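You operate a simulated robot arm through the tools that you are given. There is no shell and no other tool. Be economical: measure what you need, move in short steps, check, and stop when the job is done.

Carry out the task below with a simulated robot arm. There is one attempt and no reset: what you move stays moved.

TASK
Close the blue flap of the coaming.

It is judged by the outcome, as a careful person would: the job done as asked, and still so three seconds after it is handed in. It fails if anything else is knocked over, pushed out of place, dropped, spilled or broken.

THE ROBOT
A 7-joint arm with a two-finger parallel gripper, fixed in place. Base frame: the origin is at the foot of the arm, x ahead of it, y to its left, z up; the work surface is at about z = 0.017. Lengths are in m, angles in degrees, forces in N, time in s.
With the tool pointing down near the work surface it reaches from about 0.22 to 0.6 m from the base axis. Its first joint turns from -66.0 to 66.0 degrees. Payload 2.5 kg.
Tool frame: the origin (TCP) lies between the finger pads and is the grasp point; the fingertips stand 0.023 m ahead of it; z points along the fingers, y is the line along which they close. The gripper opens to 0.094 m. The fingers are 0.038 m wide and 0.01 m thick; the gripper's body (0.054 by 0.096 m) begins 0.039 m behind the TCP.
Orientation is that of the tool frame in the base frame, as a unit quaternion [w, x, y, z]. With the fingers straight down and closing along the base's y, the tool's x points along the base's -x, its y along +y and its z along -z.

THE INTERFACE
- The arm moves only by the tool apply_moves. Its argument "plan" is a list of rows, each an object (a shift or turn left out is 0, a gripper value left out holds the last) with "slide": the shift along the base's x, y, z in units of 250 mm (1.0 is 250 mm), a list of three; "delta_rot": the turn, a rotation vector about the base's x, y, z in units of 120 degrees (1.0 is 120 degrees), a list of three; "jaw": the finger opening in mm, from 0 to 94. In form: [{"slide": [tx, ty, tz], "delta_rot": [rx, ry, rz], "jaw": jaw}, ...]. A call has 1 to 10 rows; each row is the pose to reach, as a shift and turn from the pose commanded when the call began. A call with a number of a shift or a turn outside -1 to 1 is refused whole. A row lasts 0.2 s, in which the tool goes at most 0.05 m and 8.6 degrees; a call with a longer step from one row to the next is refused whole, and so is a gripper value outside its range. A pose out of reach is approached as far as the arm can. The call stops where the force on the tool passes 40 N (or 10 N more than at its start, if that is more) or the arm is blocked; 0.2 s more then pass. The fingers move at their own pace (about 0.108 m/s each) and stop on an object; they squeeze with about 37 N. The grip force told is the motor's: it shows also when the fingers shut on nothing. Time passes only in rows, and 0.2 s behind the last, so rows that repeat a pose let the fingers close. It gives the time, the measured TCP pose, the force on the tool (base axes), the opening and the grip force at its end, in the units of the frame above (readings bear some noise), and new pictures: "views" is both (left out), scene, wrist or none.
- Cameras (640 x 400 px; columns grow to the right, rows downward): "scene" is fixed at [0.1223, -0.4268, 0.52]; the picture's right is [0.72, -0.70, 0.00], its down [-0.55, -0.57, -0.61] and it looks along [0.43, 0.44, -0.79] (base axes); focal length 234 px, centre (320, 200). "wrist" rides on the gripper at [-0.039, 0, -0.044] in the tool frame; the picture's right is [0.00, -1.00, 0.00], its down [0.97, 0.00, -0.24] and it looks along [0.24, 0.00, 0.97] (tool axes); focal length 218 px, centre (320, 200).
- pixel_to_xyz(camera, pixels): for up to 12 pixels [column, row] of the newest picture of that camera ("zoom" is the newest enlarged one), the place [x, y, z] in the base frame of the surface seen there, good to about 0.002 m. No time passes.
- enlarge(camera, box): a new picture of the part [left, top, right, bottom] of that camera's present view, enlarged. No time passes.
- close_job(): hands the job in; it is judged then, once.

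Work in short steps. Measure before you move; look again where a grasp or a placing could have gone wrong, and mend it. You have 60 turns and 120 pictures in all, the two below and enlarged ones among them. Open the gripper and draw the arm clear of the work before you hand the job in, unless the task says otherwise; then end with one line.

The tools are called after ">>>" as name(argument=value, ...) on one line, values as JSON. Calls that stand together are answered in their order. apply_moves: Moves the arm, as the interface text tells. Its arguments: {"type":"object","properties":{"plan":{"type":"array","items":{"type":"object","properties":{"slide":{"type":"array","items":{"type":"number"}},"delta_rot":{"type":"array","items":{"type":"number"}},"jaw":{"type":"number"}}}},"views":{"type":"string","enum":["both","scene","wrist","none"]}},"required":["plan"]} The other tools are called the same way: pixel_to_xyz (camera, pixels) gives the place of the surface under pixels of a picture; enlarge (camera, box) takes an enlarged picture of a part of a camera's view; close_job () hands the job in.

At the start:

```text
clock: 0.0
eef_pos: [0.382, -0.1478, 0.281]
ee_rot: [0.0, -0.001, 1.0, 0.0]
wrist_force: [1.0, 0.5, 0.2]
width: 0.0941
grip_force: 0.1
```

scene: 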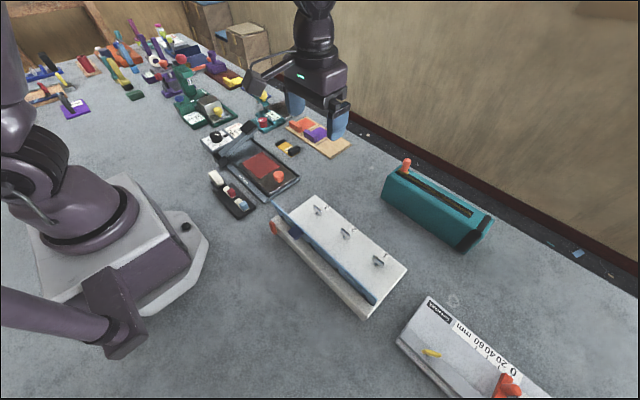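
wrist: 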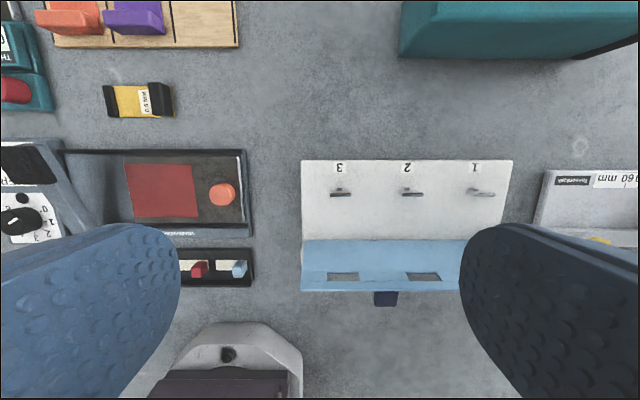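

The white panel with staples 1–3 and a blue flap standing up (scene ~ (330,255)) is presumably the coaming. I'll look closer and measure.

>>> enlarge(camera="scene", box=[240, 170, 440, 330])

>>> enlarge(camera="wrist", box=[280, 140, 540, 320])

>>> pixel_to_xyz(camera="scene", pixels=[[274, 205], [372, 302], [318, 194], [405, 268], [318, 208], [346, 233], [379, 260], [275, 228], [365, 315], [320, 262], [325, 245], [345, 250]])

>>> pixel_to_xyz(camera="wrist", pixels=[[304, 162], [511, 162], [304, 238], [304, 242], [304, 288], [385, 298], [345, 276], [420, 276], [340, 192], [410, 193], [480, 192], [440, 250]])

```text
2.50 times, centred on (340, 250) of scene
```

zoom: 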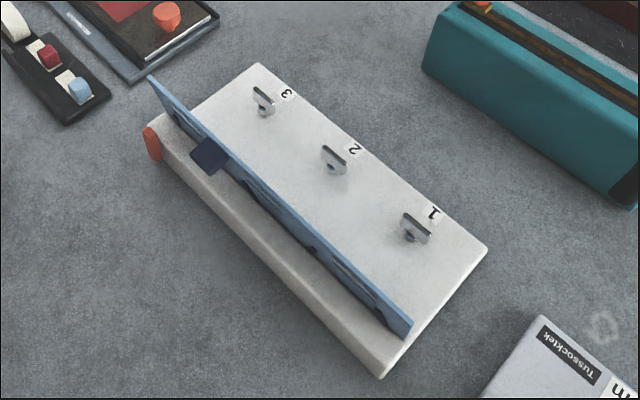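

```text
2.22 times, centred on (410, 230) of wrist
```

zoom: 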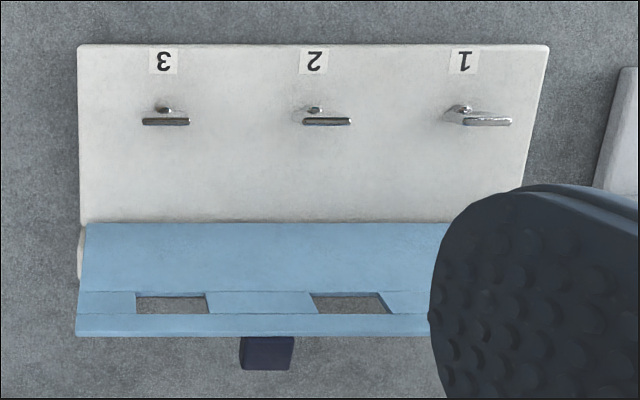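

```text
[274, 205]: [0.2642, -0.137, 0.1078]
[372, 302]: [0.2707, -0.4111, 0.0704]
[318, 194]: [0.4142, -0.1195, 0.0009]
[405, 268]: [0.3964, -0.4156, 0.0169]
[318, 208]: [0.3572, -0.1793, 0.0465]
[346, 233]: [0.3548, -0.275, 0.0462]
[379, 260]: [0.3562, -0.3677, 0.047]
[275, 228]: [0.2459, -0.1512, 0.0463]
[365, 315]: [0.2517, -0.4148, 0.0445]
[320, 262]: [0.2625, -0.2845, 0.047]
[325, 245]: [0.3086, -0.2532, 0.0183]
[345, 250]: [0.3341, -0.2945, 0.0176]
```

```text
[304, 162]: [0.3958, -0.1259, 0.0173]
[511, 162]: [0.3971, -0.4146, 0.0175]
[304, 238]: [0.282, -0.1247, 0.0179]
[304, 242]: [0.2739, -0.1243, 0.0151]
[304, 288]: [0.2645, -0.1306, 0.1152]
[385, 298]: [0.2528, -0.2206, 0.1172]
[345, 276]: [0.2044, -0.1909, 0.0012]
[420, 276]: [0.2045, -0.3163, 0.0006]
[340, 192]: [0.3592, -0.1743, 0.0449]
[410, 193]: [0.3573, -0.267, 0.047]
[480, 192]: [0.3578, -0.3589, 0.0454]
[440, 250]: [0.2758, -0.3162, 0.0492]
```

>>> enlarge(camera="scene", box=[265, 190, 345, 240])

>>> enlarge(camera="scene", box=[320, 220, 416, 320])

>>> enlarge(camera="wrist", box=[290, 170, 390, 310])

>>> pixel_to_xyz(camera="scene", pixels=[[274, 228], [300, 210], [323, 232], [355, 265], [390, 290], [300, 253], [340, 285], [404, 266], [393, 294], [324, 231], [370, 240], [300, 205]])

```text
8.00 times, centred on (305, 215) of scene
```

zoom: 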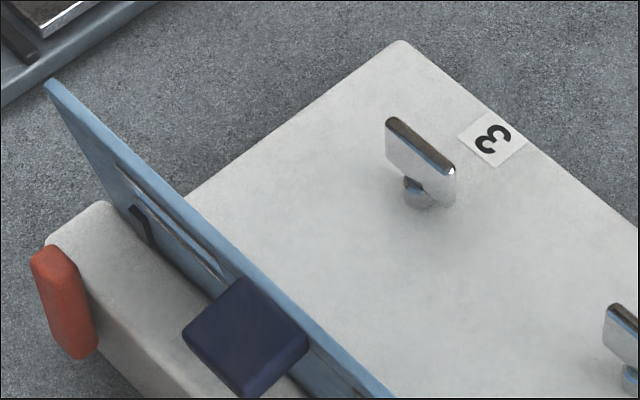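

```text
4.00 times, centred on (368, 270) of scene
```

zoom: 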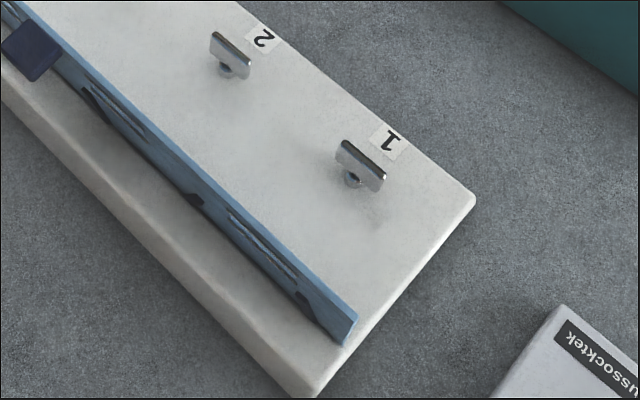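

```text
2.86 times, centred on (340, 240) of wrist
```

zoom: 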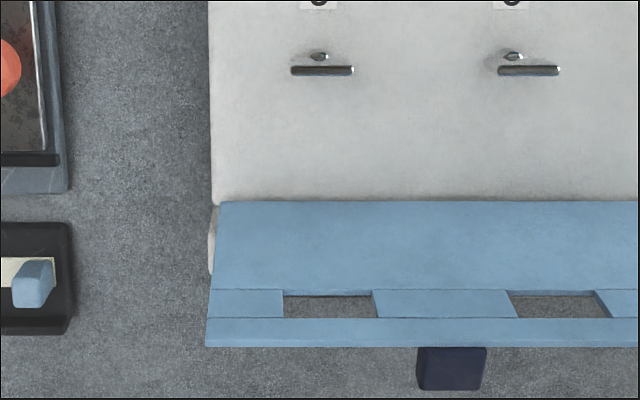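

```text
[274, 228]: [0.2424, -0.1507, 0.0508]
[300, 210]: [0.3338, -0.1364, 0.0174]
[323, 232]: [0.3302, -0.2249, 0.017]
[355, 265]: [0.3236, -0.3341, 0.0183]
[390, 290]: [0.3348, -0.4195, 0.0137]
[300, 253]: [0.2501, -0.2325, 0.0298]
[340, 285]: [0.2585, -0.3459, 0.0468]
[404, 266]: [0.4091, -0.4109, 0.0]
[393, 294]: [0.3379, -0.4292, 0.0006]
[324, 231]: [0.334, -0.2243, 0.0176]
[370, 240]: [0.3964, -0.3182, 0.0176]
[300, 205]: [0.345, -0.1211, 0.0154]
```

The flap stands upright, hinged near x≈0.277, leaning slightly back (top at x≈0.264, z≈0.115), with three T-buttons at x≈0.357 matching its slots. I'll go behind it between slots with closed fingers, staying high for now.

>>> apply_moves(plan=[{"slide": [-0.14, -0.134, 0], "jaw": 0}, {"slide": [-0.28, -0.268, 0]}, {"slide": [-0.42, -0.402, 0]}, {"slide": [-0.56, -0.536, 0]}, {"slide": [-0.688, -0.669, 0]}, {"slide": [-0.688, -0.669, 0]}])

```text
clock: 1.4
eef_pos: [0.208, -0.316, 0.2807]
ee_rot: [0.001, 0.0, 1.0, 0.0]
wrist_force: [0.2, 0.9, 0.5]
width: 0.0
grip_force: 37.2
```

scene: 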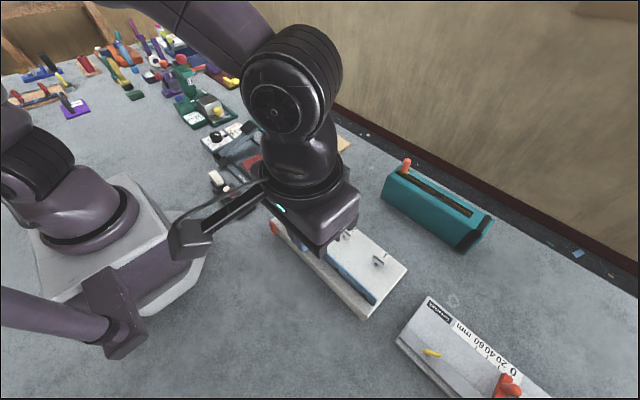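
wrist: 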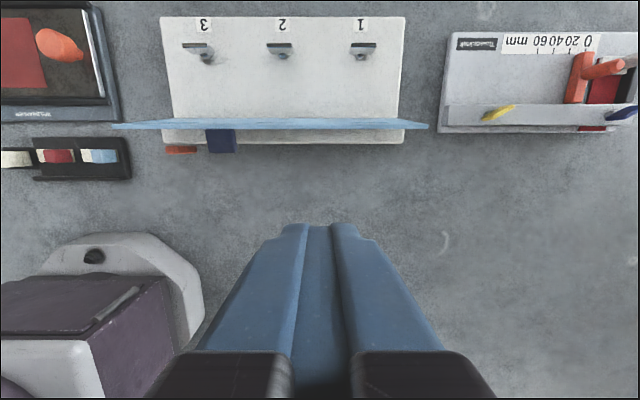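

>>> enlarge(camera="wrist", box=[110, 90, 300, 170])

>>> pixel_to_xyz(camera="wrist", pixels=[[181, 150], [221, 150], [221, 135], [120, 126], [420, 126], [380, 137], [300, 124]])

```text
3.37 times, centred on (205, 130) of wrist
```

zoom: 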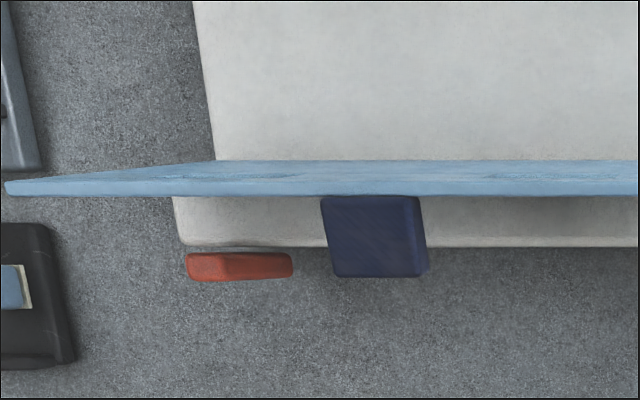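

```text
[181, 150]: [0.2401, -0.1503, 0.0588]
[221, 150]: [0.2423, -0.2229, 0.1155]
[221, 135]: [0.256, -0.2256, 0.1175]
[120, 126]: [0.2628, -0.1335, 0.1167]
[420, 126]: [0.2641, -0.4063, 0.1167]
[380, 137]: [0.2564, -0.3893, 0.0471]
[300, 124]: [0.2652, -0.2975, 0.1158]
```

Now descend behind the flap to TCP z≈0.113, then approach to contact gently.

>>> apply_moves(plan=[{"slide": [0, 0, -0.17]}, {"slide": [0, 0, -0.34]}, {"slide": [0, 0, -0.51]}, {"slide": [0, 0, -0.67]}, {"slide": [0.07, 0, -0.67]}, {"slide": [0.11, 0, -0.67]}])

```text
clock: 2.8
eef_pos: [0.2363, -0.3143, 0.1129]
ee_rot: [0.0, 0.0, 1.0, 0.001]
wrist_force: [0.6, -0.3, -0.2]
width: 0.0
grip_force: 36.7
```

scene: 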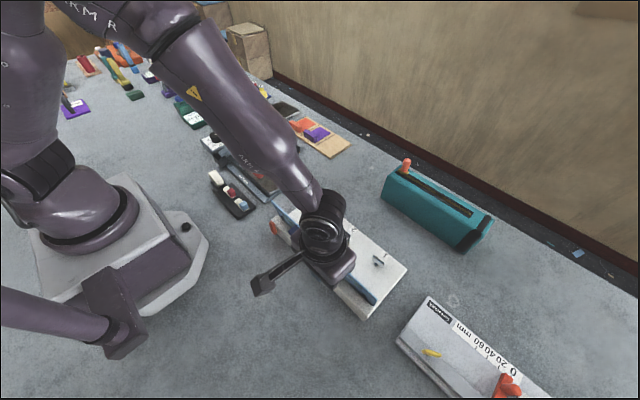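
wrist: 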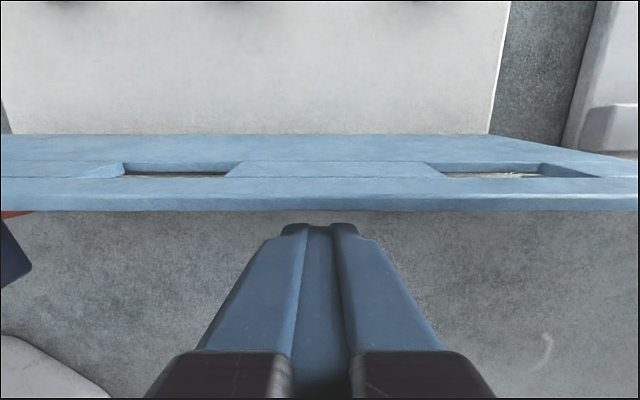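

Fingers are behind the flap, between slots. I'll push forward slowly in small steps.

>>> apply_moves(plan=[{"slide": [0.03, 0, 0]}, {"slide": [0.06, 0, 0]}, {"slide": [0.09, 0, 0]}, {"slide": [0.12, 0, 0]}, {"slide": [0.15, 0, 0]}])

```text
clock: 4.0
eef_pos: [0.2721, -0.3155, 0.1136]
ee_rot: [-0.002, 0.0, 1.0, -0.001]
wrist_force: [-18.8, -3.2, -2.8]
width: 0.0
grip_force: 37.1
```

scene: 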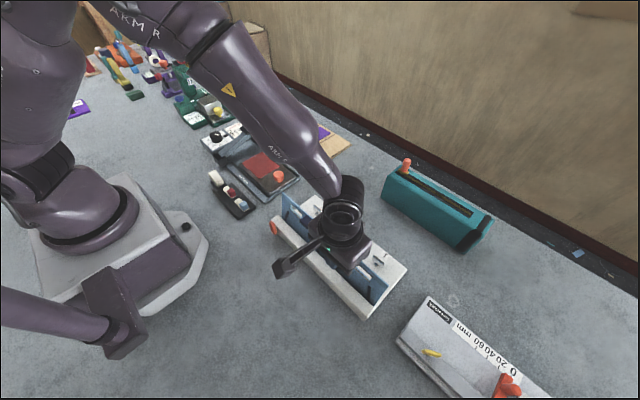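
wrist: 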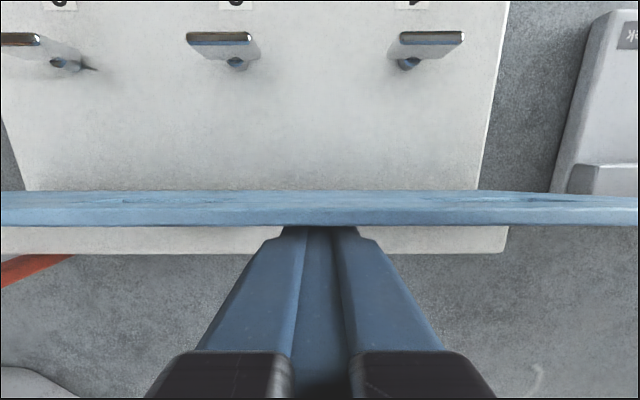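

The flap rotates with resistance (~19 N), perhaps a spring. I'll check the base hasn't slid.

>>> pixel_to_xyz(camera="scene", pixels=[[365, 315], [272, 228], [404, 267], [283, 195], [376, 302]])

>>> enlarge(camera="scene", box=[250, 180, 420, 330])

>>> enlarge(camera="wrist", box=[0, 180, 200, 305])

```text
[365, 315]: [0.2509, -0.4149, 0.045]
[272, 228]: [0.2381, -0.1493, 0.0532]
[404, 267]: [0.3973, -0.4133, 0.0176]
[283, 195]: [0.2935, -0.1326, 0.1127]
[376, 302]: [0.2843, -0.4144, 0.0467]
```

```text
2.67 times, centred on (335, 255) of scene
```

zoom: 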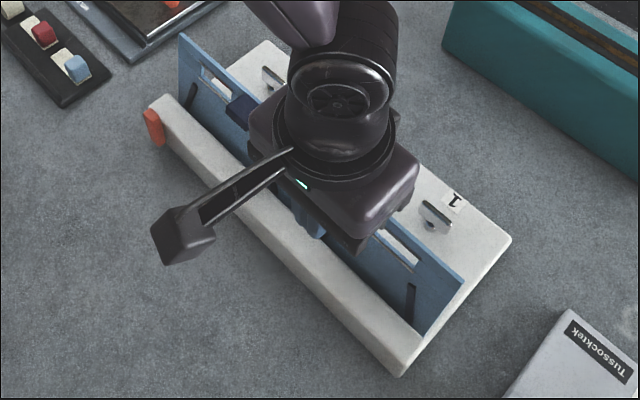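

```text
3.20 times, centred on (100, 242) of wrist
```

zoom: 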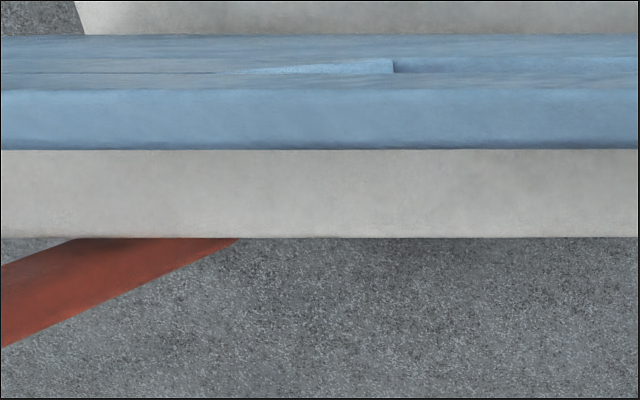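

Base hasn't moved; the flap swings on black hinge straps. I'll follow its arc (hinge ≈ x 0.27, z 0.03) forward and down.

>>> apply_moves(plan=[{"slide": [0.044, 0, -0.012]}, {"slide": [0.075, 0, -0.03]}, {"slide": [0.1, 0, -0.052]}, {"slide": [0.12, 0, -0.078]}, {"slide": [0.14, 0, -0.108]}])

```text
clock: 5.2
eef_pos: [0.3106, -0.3167, 0.0879]
ee_rot: [0.002, 0.0, 1.0, -0.002]
wrist_force: [-5.3, -3.2, 14.6]
width: 0.0002
grip_force: 37.1
```

scene: 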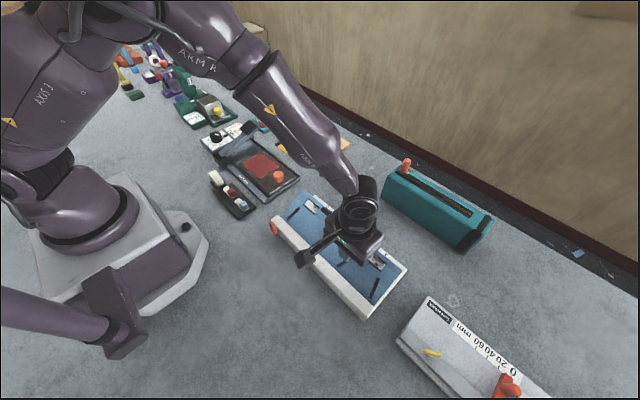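
wrist: 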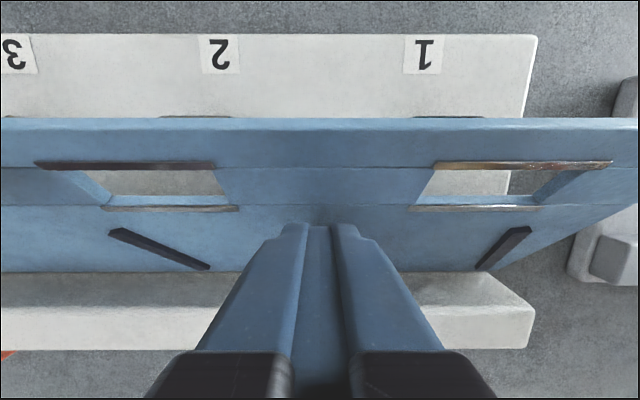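

The flap is at about 30° and the slots line up with the buttons. Continue to fully closed.

>>> apply_moves(plan=[{"slide": [0.016, 0, -0.03]}, {"slide": [0.028, 0, -0.06]}, {"slide": [0.034, 0, -0.085]}, {"slide": [0.036, 0, -0.105]}, {"slide": [0.036, 0, -0.12]}])

```text
clock: 6.4
eef_pos: [0.3194, -0.3147, 0.0575]
ee_rot: [0.002, 0.0, 1.0, -0.001]
wrist_force: [2.4, -1.5, 22.7]
width: 0.0001
grip_force: 36.3
```

scene: 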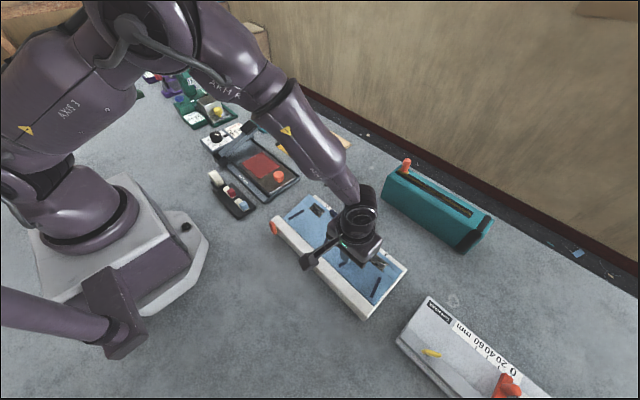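
wrist: 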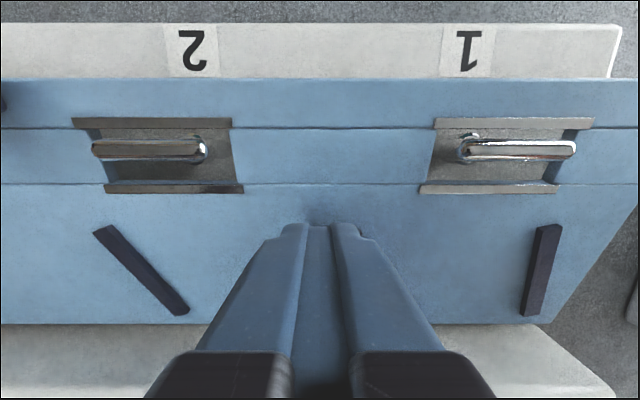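

>>> pixel_to_xyz(camera="wrist", pixels=[[320, 85], [320, 140], [320, 200], [250, 310], [400, 120], [200, 150], [520, 150], [150, 123], [150, 188], [330, 70], [140, 270], [150, 168]])

>>> enlarge(camera="wrist", box=[60, 60, 640, 330])

>>> enlarge(camera="scene", box=[260, 180, 420, 325])

```text
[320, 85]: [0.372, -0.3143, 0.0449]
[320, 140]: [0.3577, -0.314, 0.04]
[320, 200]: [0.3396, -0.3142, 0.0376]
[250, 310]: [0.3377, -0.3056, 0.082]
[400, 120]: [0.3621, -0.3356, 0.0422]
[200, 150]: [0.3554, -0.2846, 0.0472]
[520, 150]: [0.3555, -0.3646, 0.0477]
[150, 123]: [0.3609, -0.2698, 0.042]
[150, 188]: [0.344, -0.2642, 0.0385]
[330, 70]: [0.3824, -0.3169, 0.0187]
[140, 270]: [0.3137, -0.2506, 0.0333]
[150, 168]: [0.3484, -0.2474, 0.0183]
```

```text
1.10 times, centred on (350, 195) of wrist
```

zoom: 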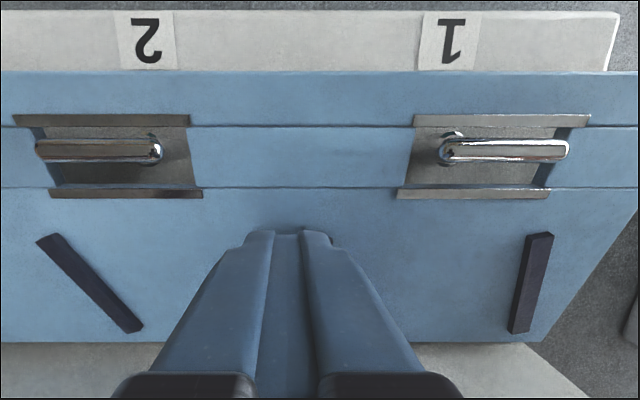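

```text
2.76 times, centred on (340, 252) of scene
```

zoom: 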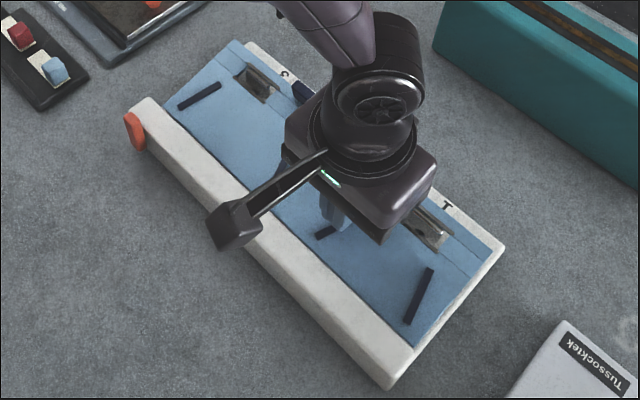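

The flap still slopes ~11° up; press further until it bottoms out.

>>> apply_moves(plan=[{"slide": [0.0, 0, -0.015]}, {"slide": [0.0, 0, -0.03]}, {"slide": [0.0, 0, -0.04]}, {"slide": [0.0, 0, -0.048]}, {"slide": [0, 0, -0.048]}])

```text
clock: 7.6
eef_pos: [0.3196, -0.315, 0.045]
ee_rot: [0.002, -0.001, 1.0, -0.001]
wrist_force: [13.8, 0.5, 20.1]
width: 0.0002
grip_force: 36.8
```

scene: 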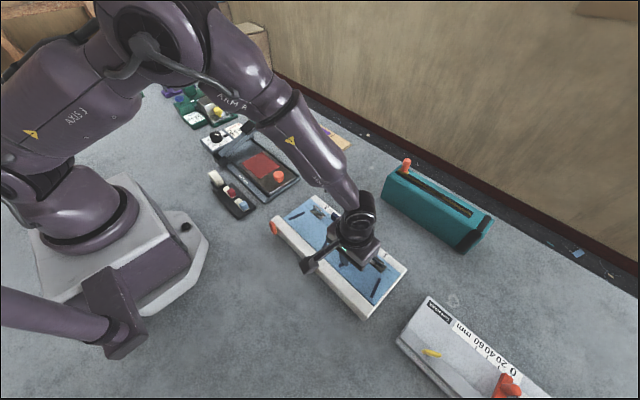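
wrist: 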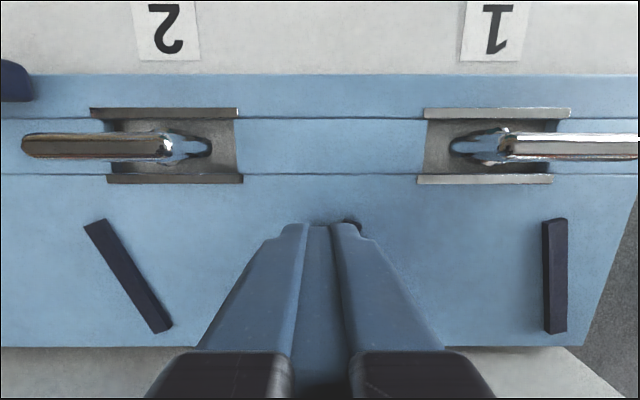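

>>> pixel_to_xyz(camera="wrist", pixels=[[320, 85], [320, 140], [320, 200], [220, 250], [200, 110], [200, 180], [100, 145], [560, 145], [200, 145], [470, 145], [40, 145], [160, 145]])

>>> enlarge(camera="scene", box=[260, 180, 420, 325])

```text
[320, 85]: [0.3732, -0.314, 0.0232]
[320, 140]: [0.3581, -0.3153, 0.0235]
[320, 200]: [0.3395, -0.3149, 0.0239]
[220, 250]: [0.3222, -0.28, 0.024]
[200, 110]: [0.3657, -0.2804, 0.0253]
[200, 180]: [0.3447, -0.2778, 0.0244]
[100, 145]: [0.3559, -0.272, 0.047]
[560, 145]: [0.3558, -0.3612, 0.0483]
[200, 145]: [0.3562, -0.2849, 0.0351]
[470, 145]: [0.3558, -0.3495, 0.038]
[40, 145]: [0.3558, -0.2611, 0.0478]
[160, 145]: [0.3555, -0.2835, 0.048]
```

```text
2.76 times, centred on (340, 252) of scene
```

zoom: 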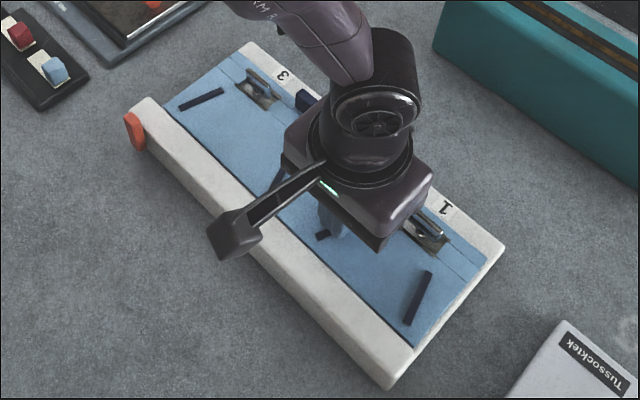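

The flap lies flat now (z≈0.024 throughout). I'll lift slightly to see whether it springs back.

>>> apply_moves(plan=[{"slide": [0, 0, 0.02]}, {"slide": [0, 0, 0.04]}, {"slide": [0, 0, 0.08]}, {"slide": [0, 0, 0.08]}], views="wrist")

```text
clock: 8.6
eef_pos: [0.3182, -0.3147, 0.0655]
ee_rot: [-0.001, 0.0, 1.0, 0.0]
wrist_force: [-0.5, 0.6, -0.5]
width: 0.0
grip_force: 36.4
```

wrist: 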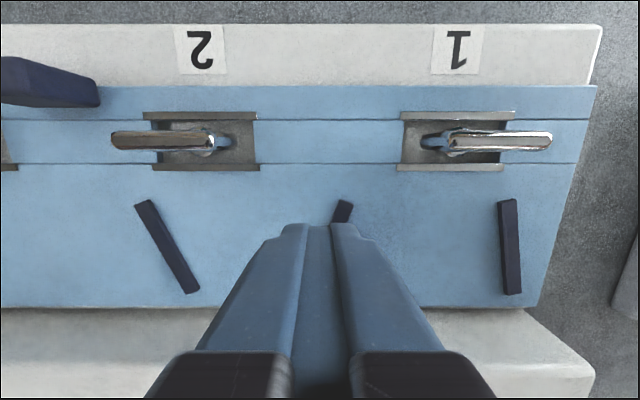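

It stays shut with no force on it. I'll draw clear, open the gripper, and let time pass to see if it creeps.

>>> apply_moves(plan=[{"slide": [0, 0, 0.2]}, {"slide": [0, 0, 0.4]}, {"slide": [0, 0, 0.6]}, {"slide": [0, 0.1, 0.78]}, {"slide": [-0.1, 0.25, 0.86]}, {"slide": [-0.1, 0.4, 0.86], "jaw": 94}, {"slide": [-0.1, 0.55, 0.86]}, {"slide": [-0.1, 0.7, 0.86]}, {"slide": [-0.1, 0.85, 0.86]}, {"slide": [-0.1, 0.85, 0.86]}], views="none")

>>> apply_moves(plan=[{"jaw": 94}, {"jaw": 94}, {"jaw": 94}, {"jaw": 94}, {"jaw": 94}, {"jaw": 94}, {"jaw": 94}, {"jaw": 94}, {"jaw": 94}, {"jaw": 94}], views="both")

>>> enlarge(camera="scene", box=[260, 180, 420, 325])

```text
refused: row 4 steps farther than a row can; nothing moved
```

```text
clock: 10.8
eef_pos: [0.3169, -0.3144, 0.0651]
ee_rot: [0.0, 0.0, 1.0, 0.0]
wrist_force: [0.3, 0.2, -0.3]
width: 0.094
grip_force: 0.0
```

scene: 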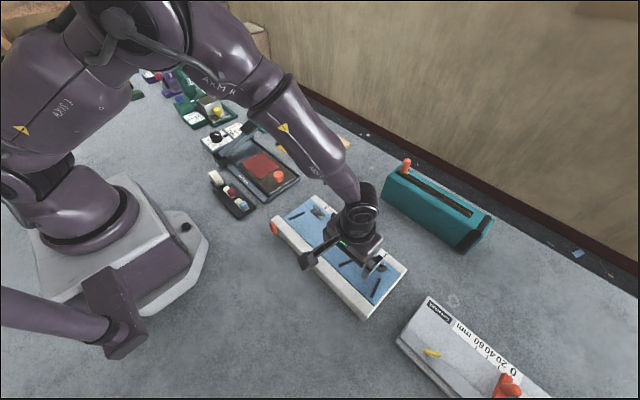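
wrist: 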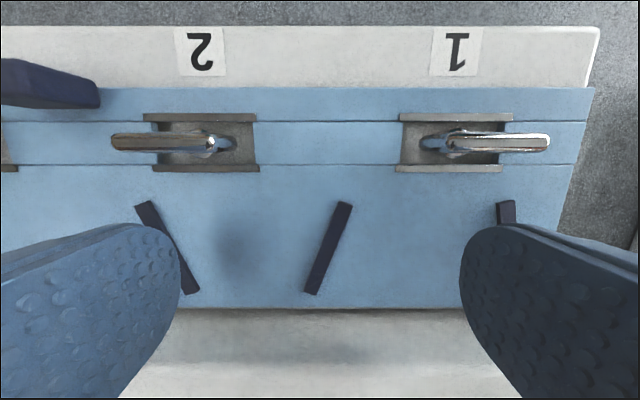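

```text
2.76 times, centred on (340, 252) of scene
```

zoom: 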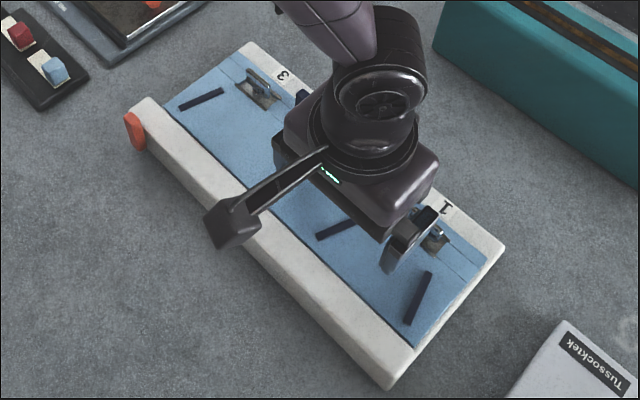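

I'll measure the free edge now, before drawing clear, to detect any creep.

>>> pixel_to_xyz(camera="wrist", pixels=[[320, 95], [320, 140], [240, 200], [200, 300], [560, 100], [140, 100]])

>>> apply_moves(plan=[{"slide": [0, 0, 0.18]}, {"slide": [0, 0, 0.36]}, {"slide": [0, 0, 0.54]}, {"slide": [0, 0, 0.72]}, {"slide": [0, 0.05, 0.86]}, {"slide": [0, 0.2, 0.86]}, {"slide": [0, 0.35, 0.86]}, {"slide": [0, 0.5, 0.86]}, {"slide": [0, 0.65, 0.86]}])

```text
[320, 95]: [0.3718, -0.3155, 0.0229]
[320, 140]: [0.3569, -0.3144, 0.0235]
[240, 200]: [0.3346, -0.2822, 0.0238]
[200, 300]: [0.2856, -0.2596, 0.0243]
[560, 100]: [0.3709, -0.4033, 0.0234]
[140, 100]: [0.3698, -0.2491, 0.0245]
```

```text
clock: 12.8
eef_pos: [0.317, -0.1513, 0.2802]
ee_rot: [0.0, 0.0, 1.0, 0.0]
wrist_force: [0.7, -0.4, -0.3]
width: 0.094
grip_force: 0.1
```

scene: 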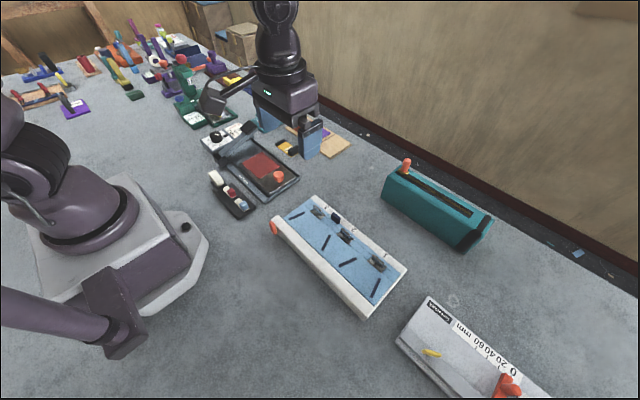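
wrist: 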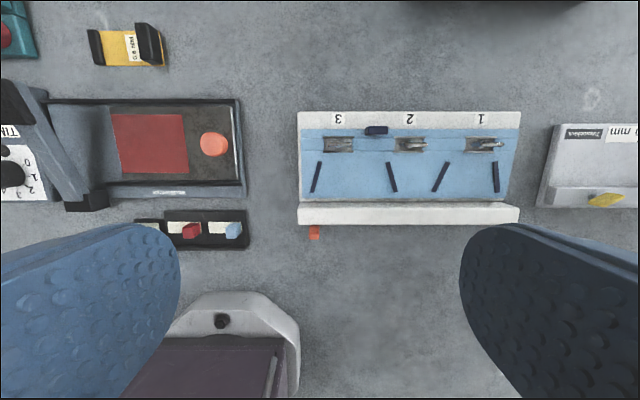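

The flap stays flat more than four seconds after release, the base and its neighbours haven't moved, and the arm is clear with the gripper open. I'll hand the job in.

>>> close_job()

```text
The job is handed in.
```

The blue flap of the coaming is closed: it lies flat over its three turn-buttons and stayed there unaided for over four seconds; I did not turn the buttons, since only closing was asked.
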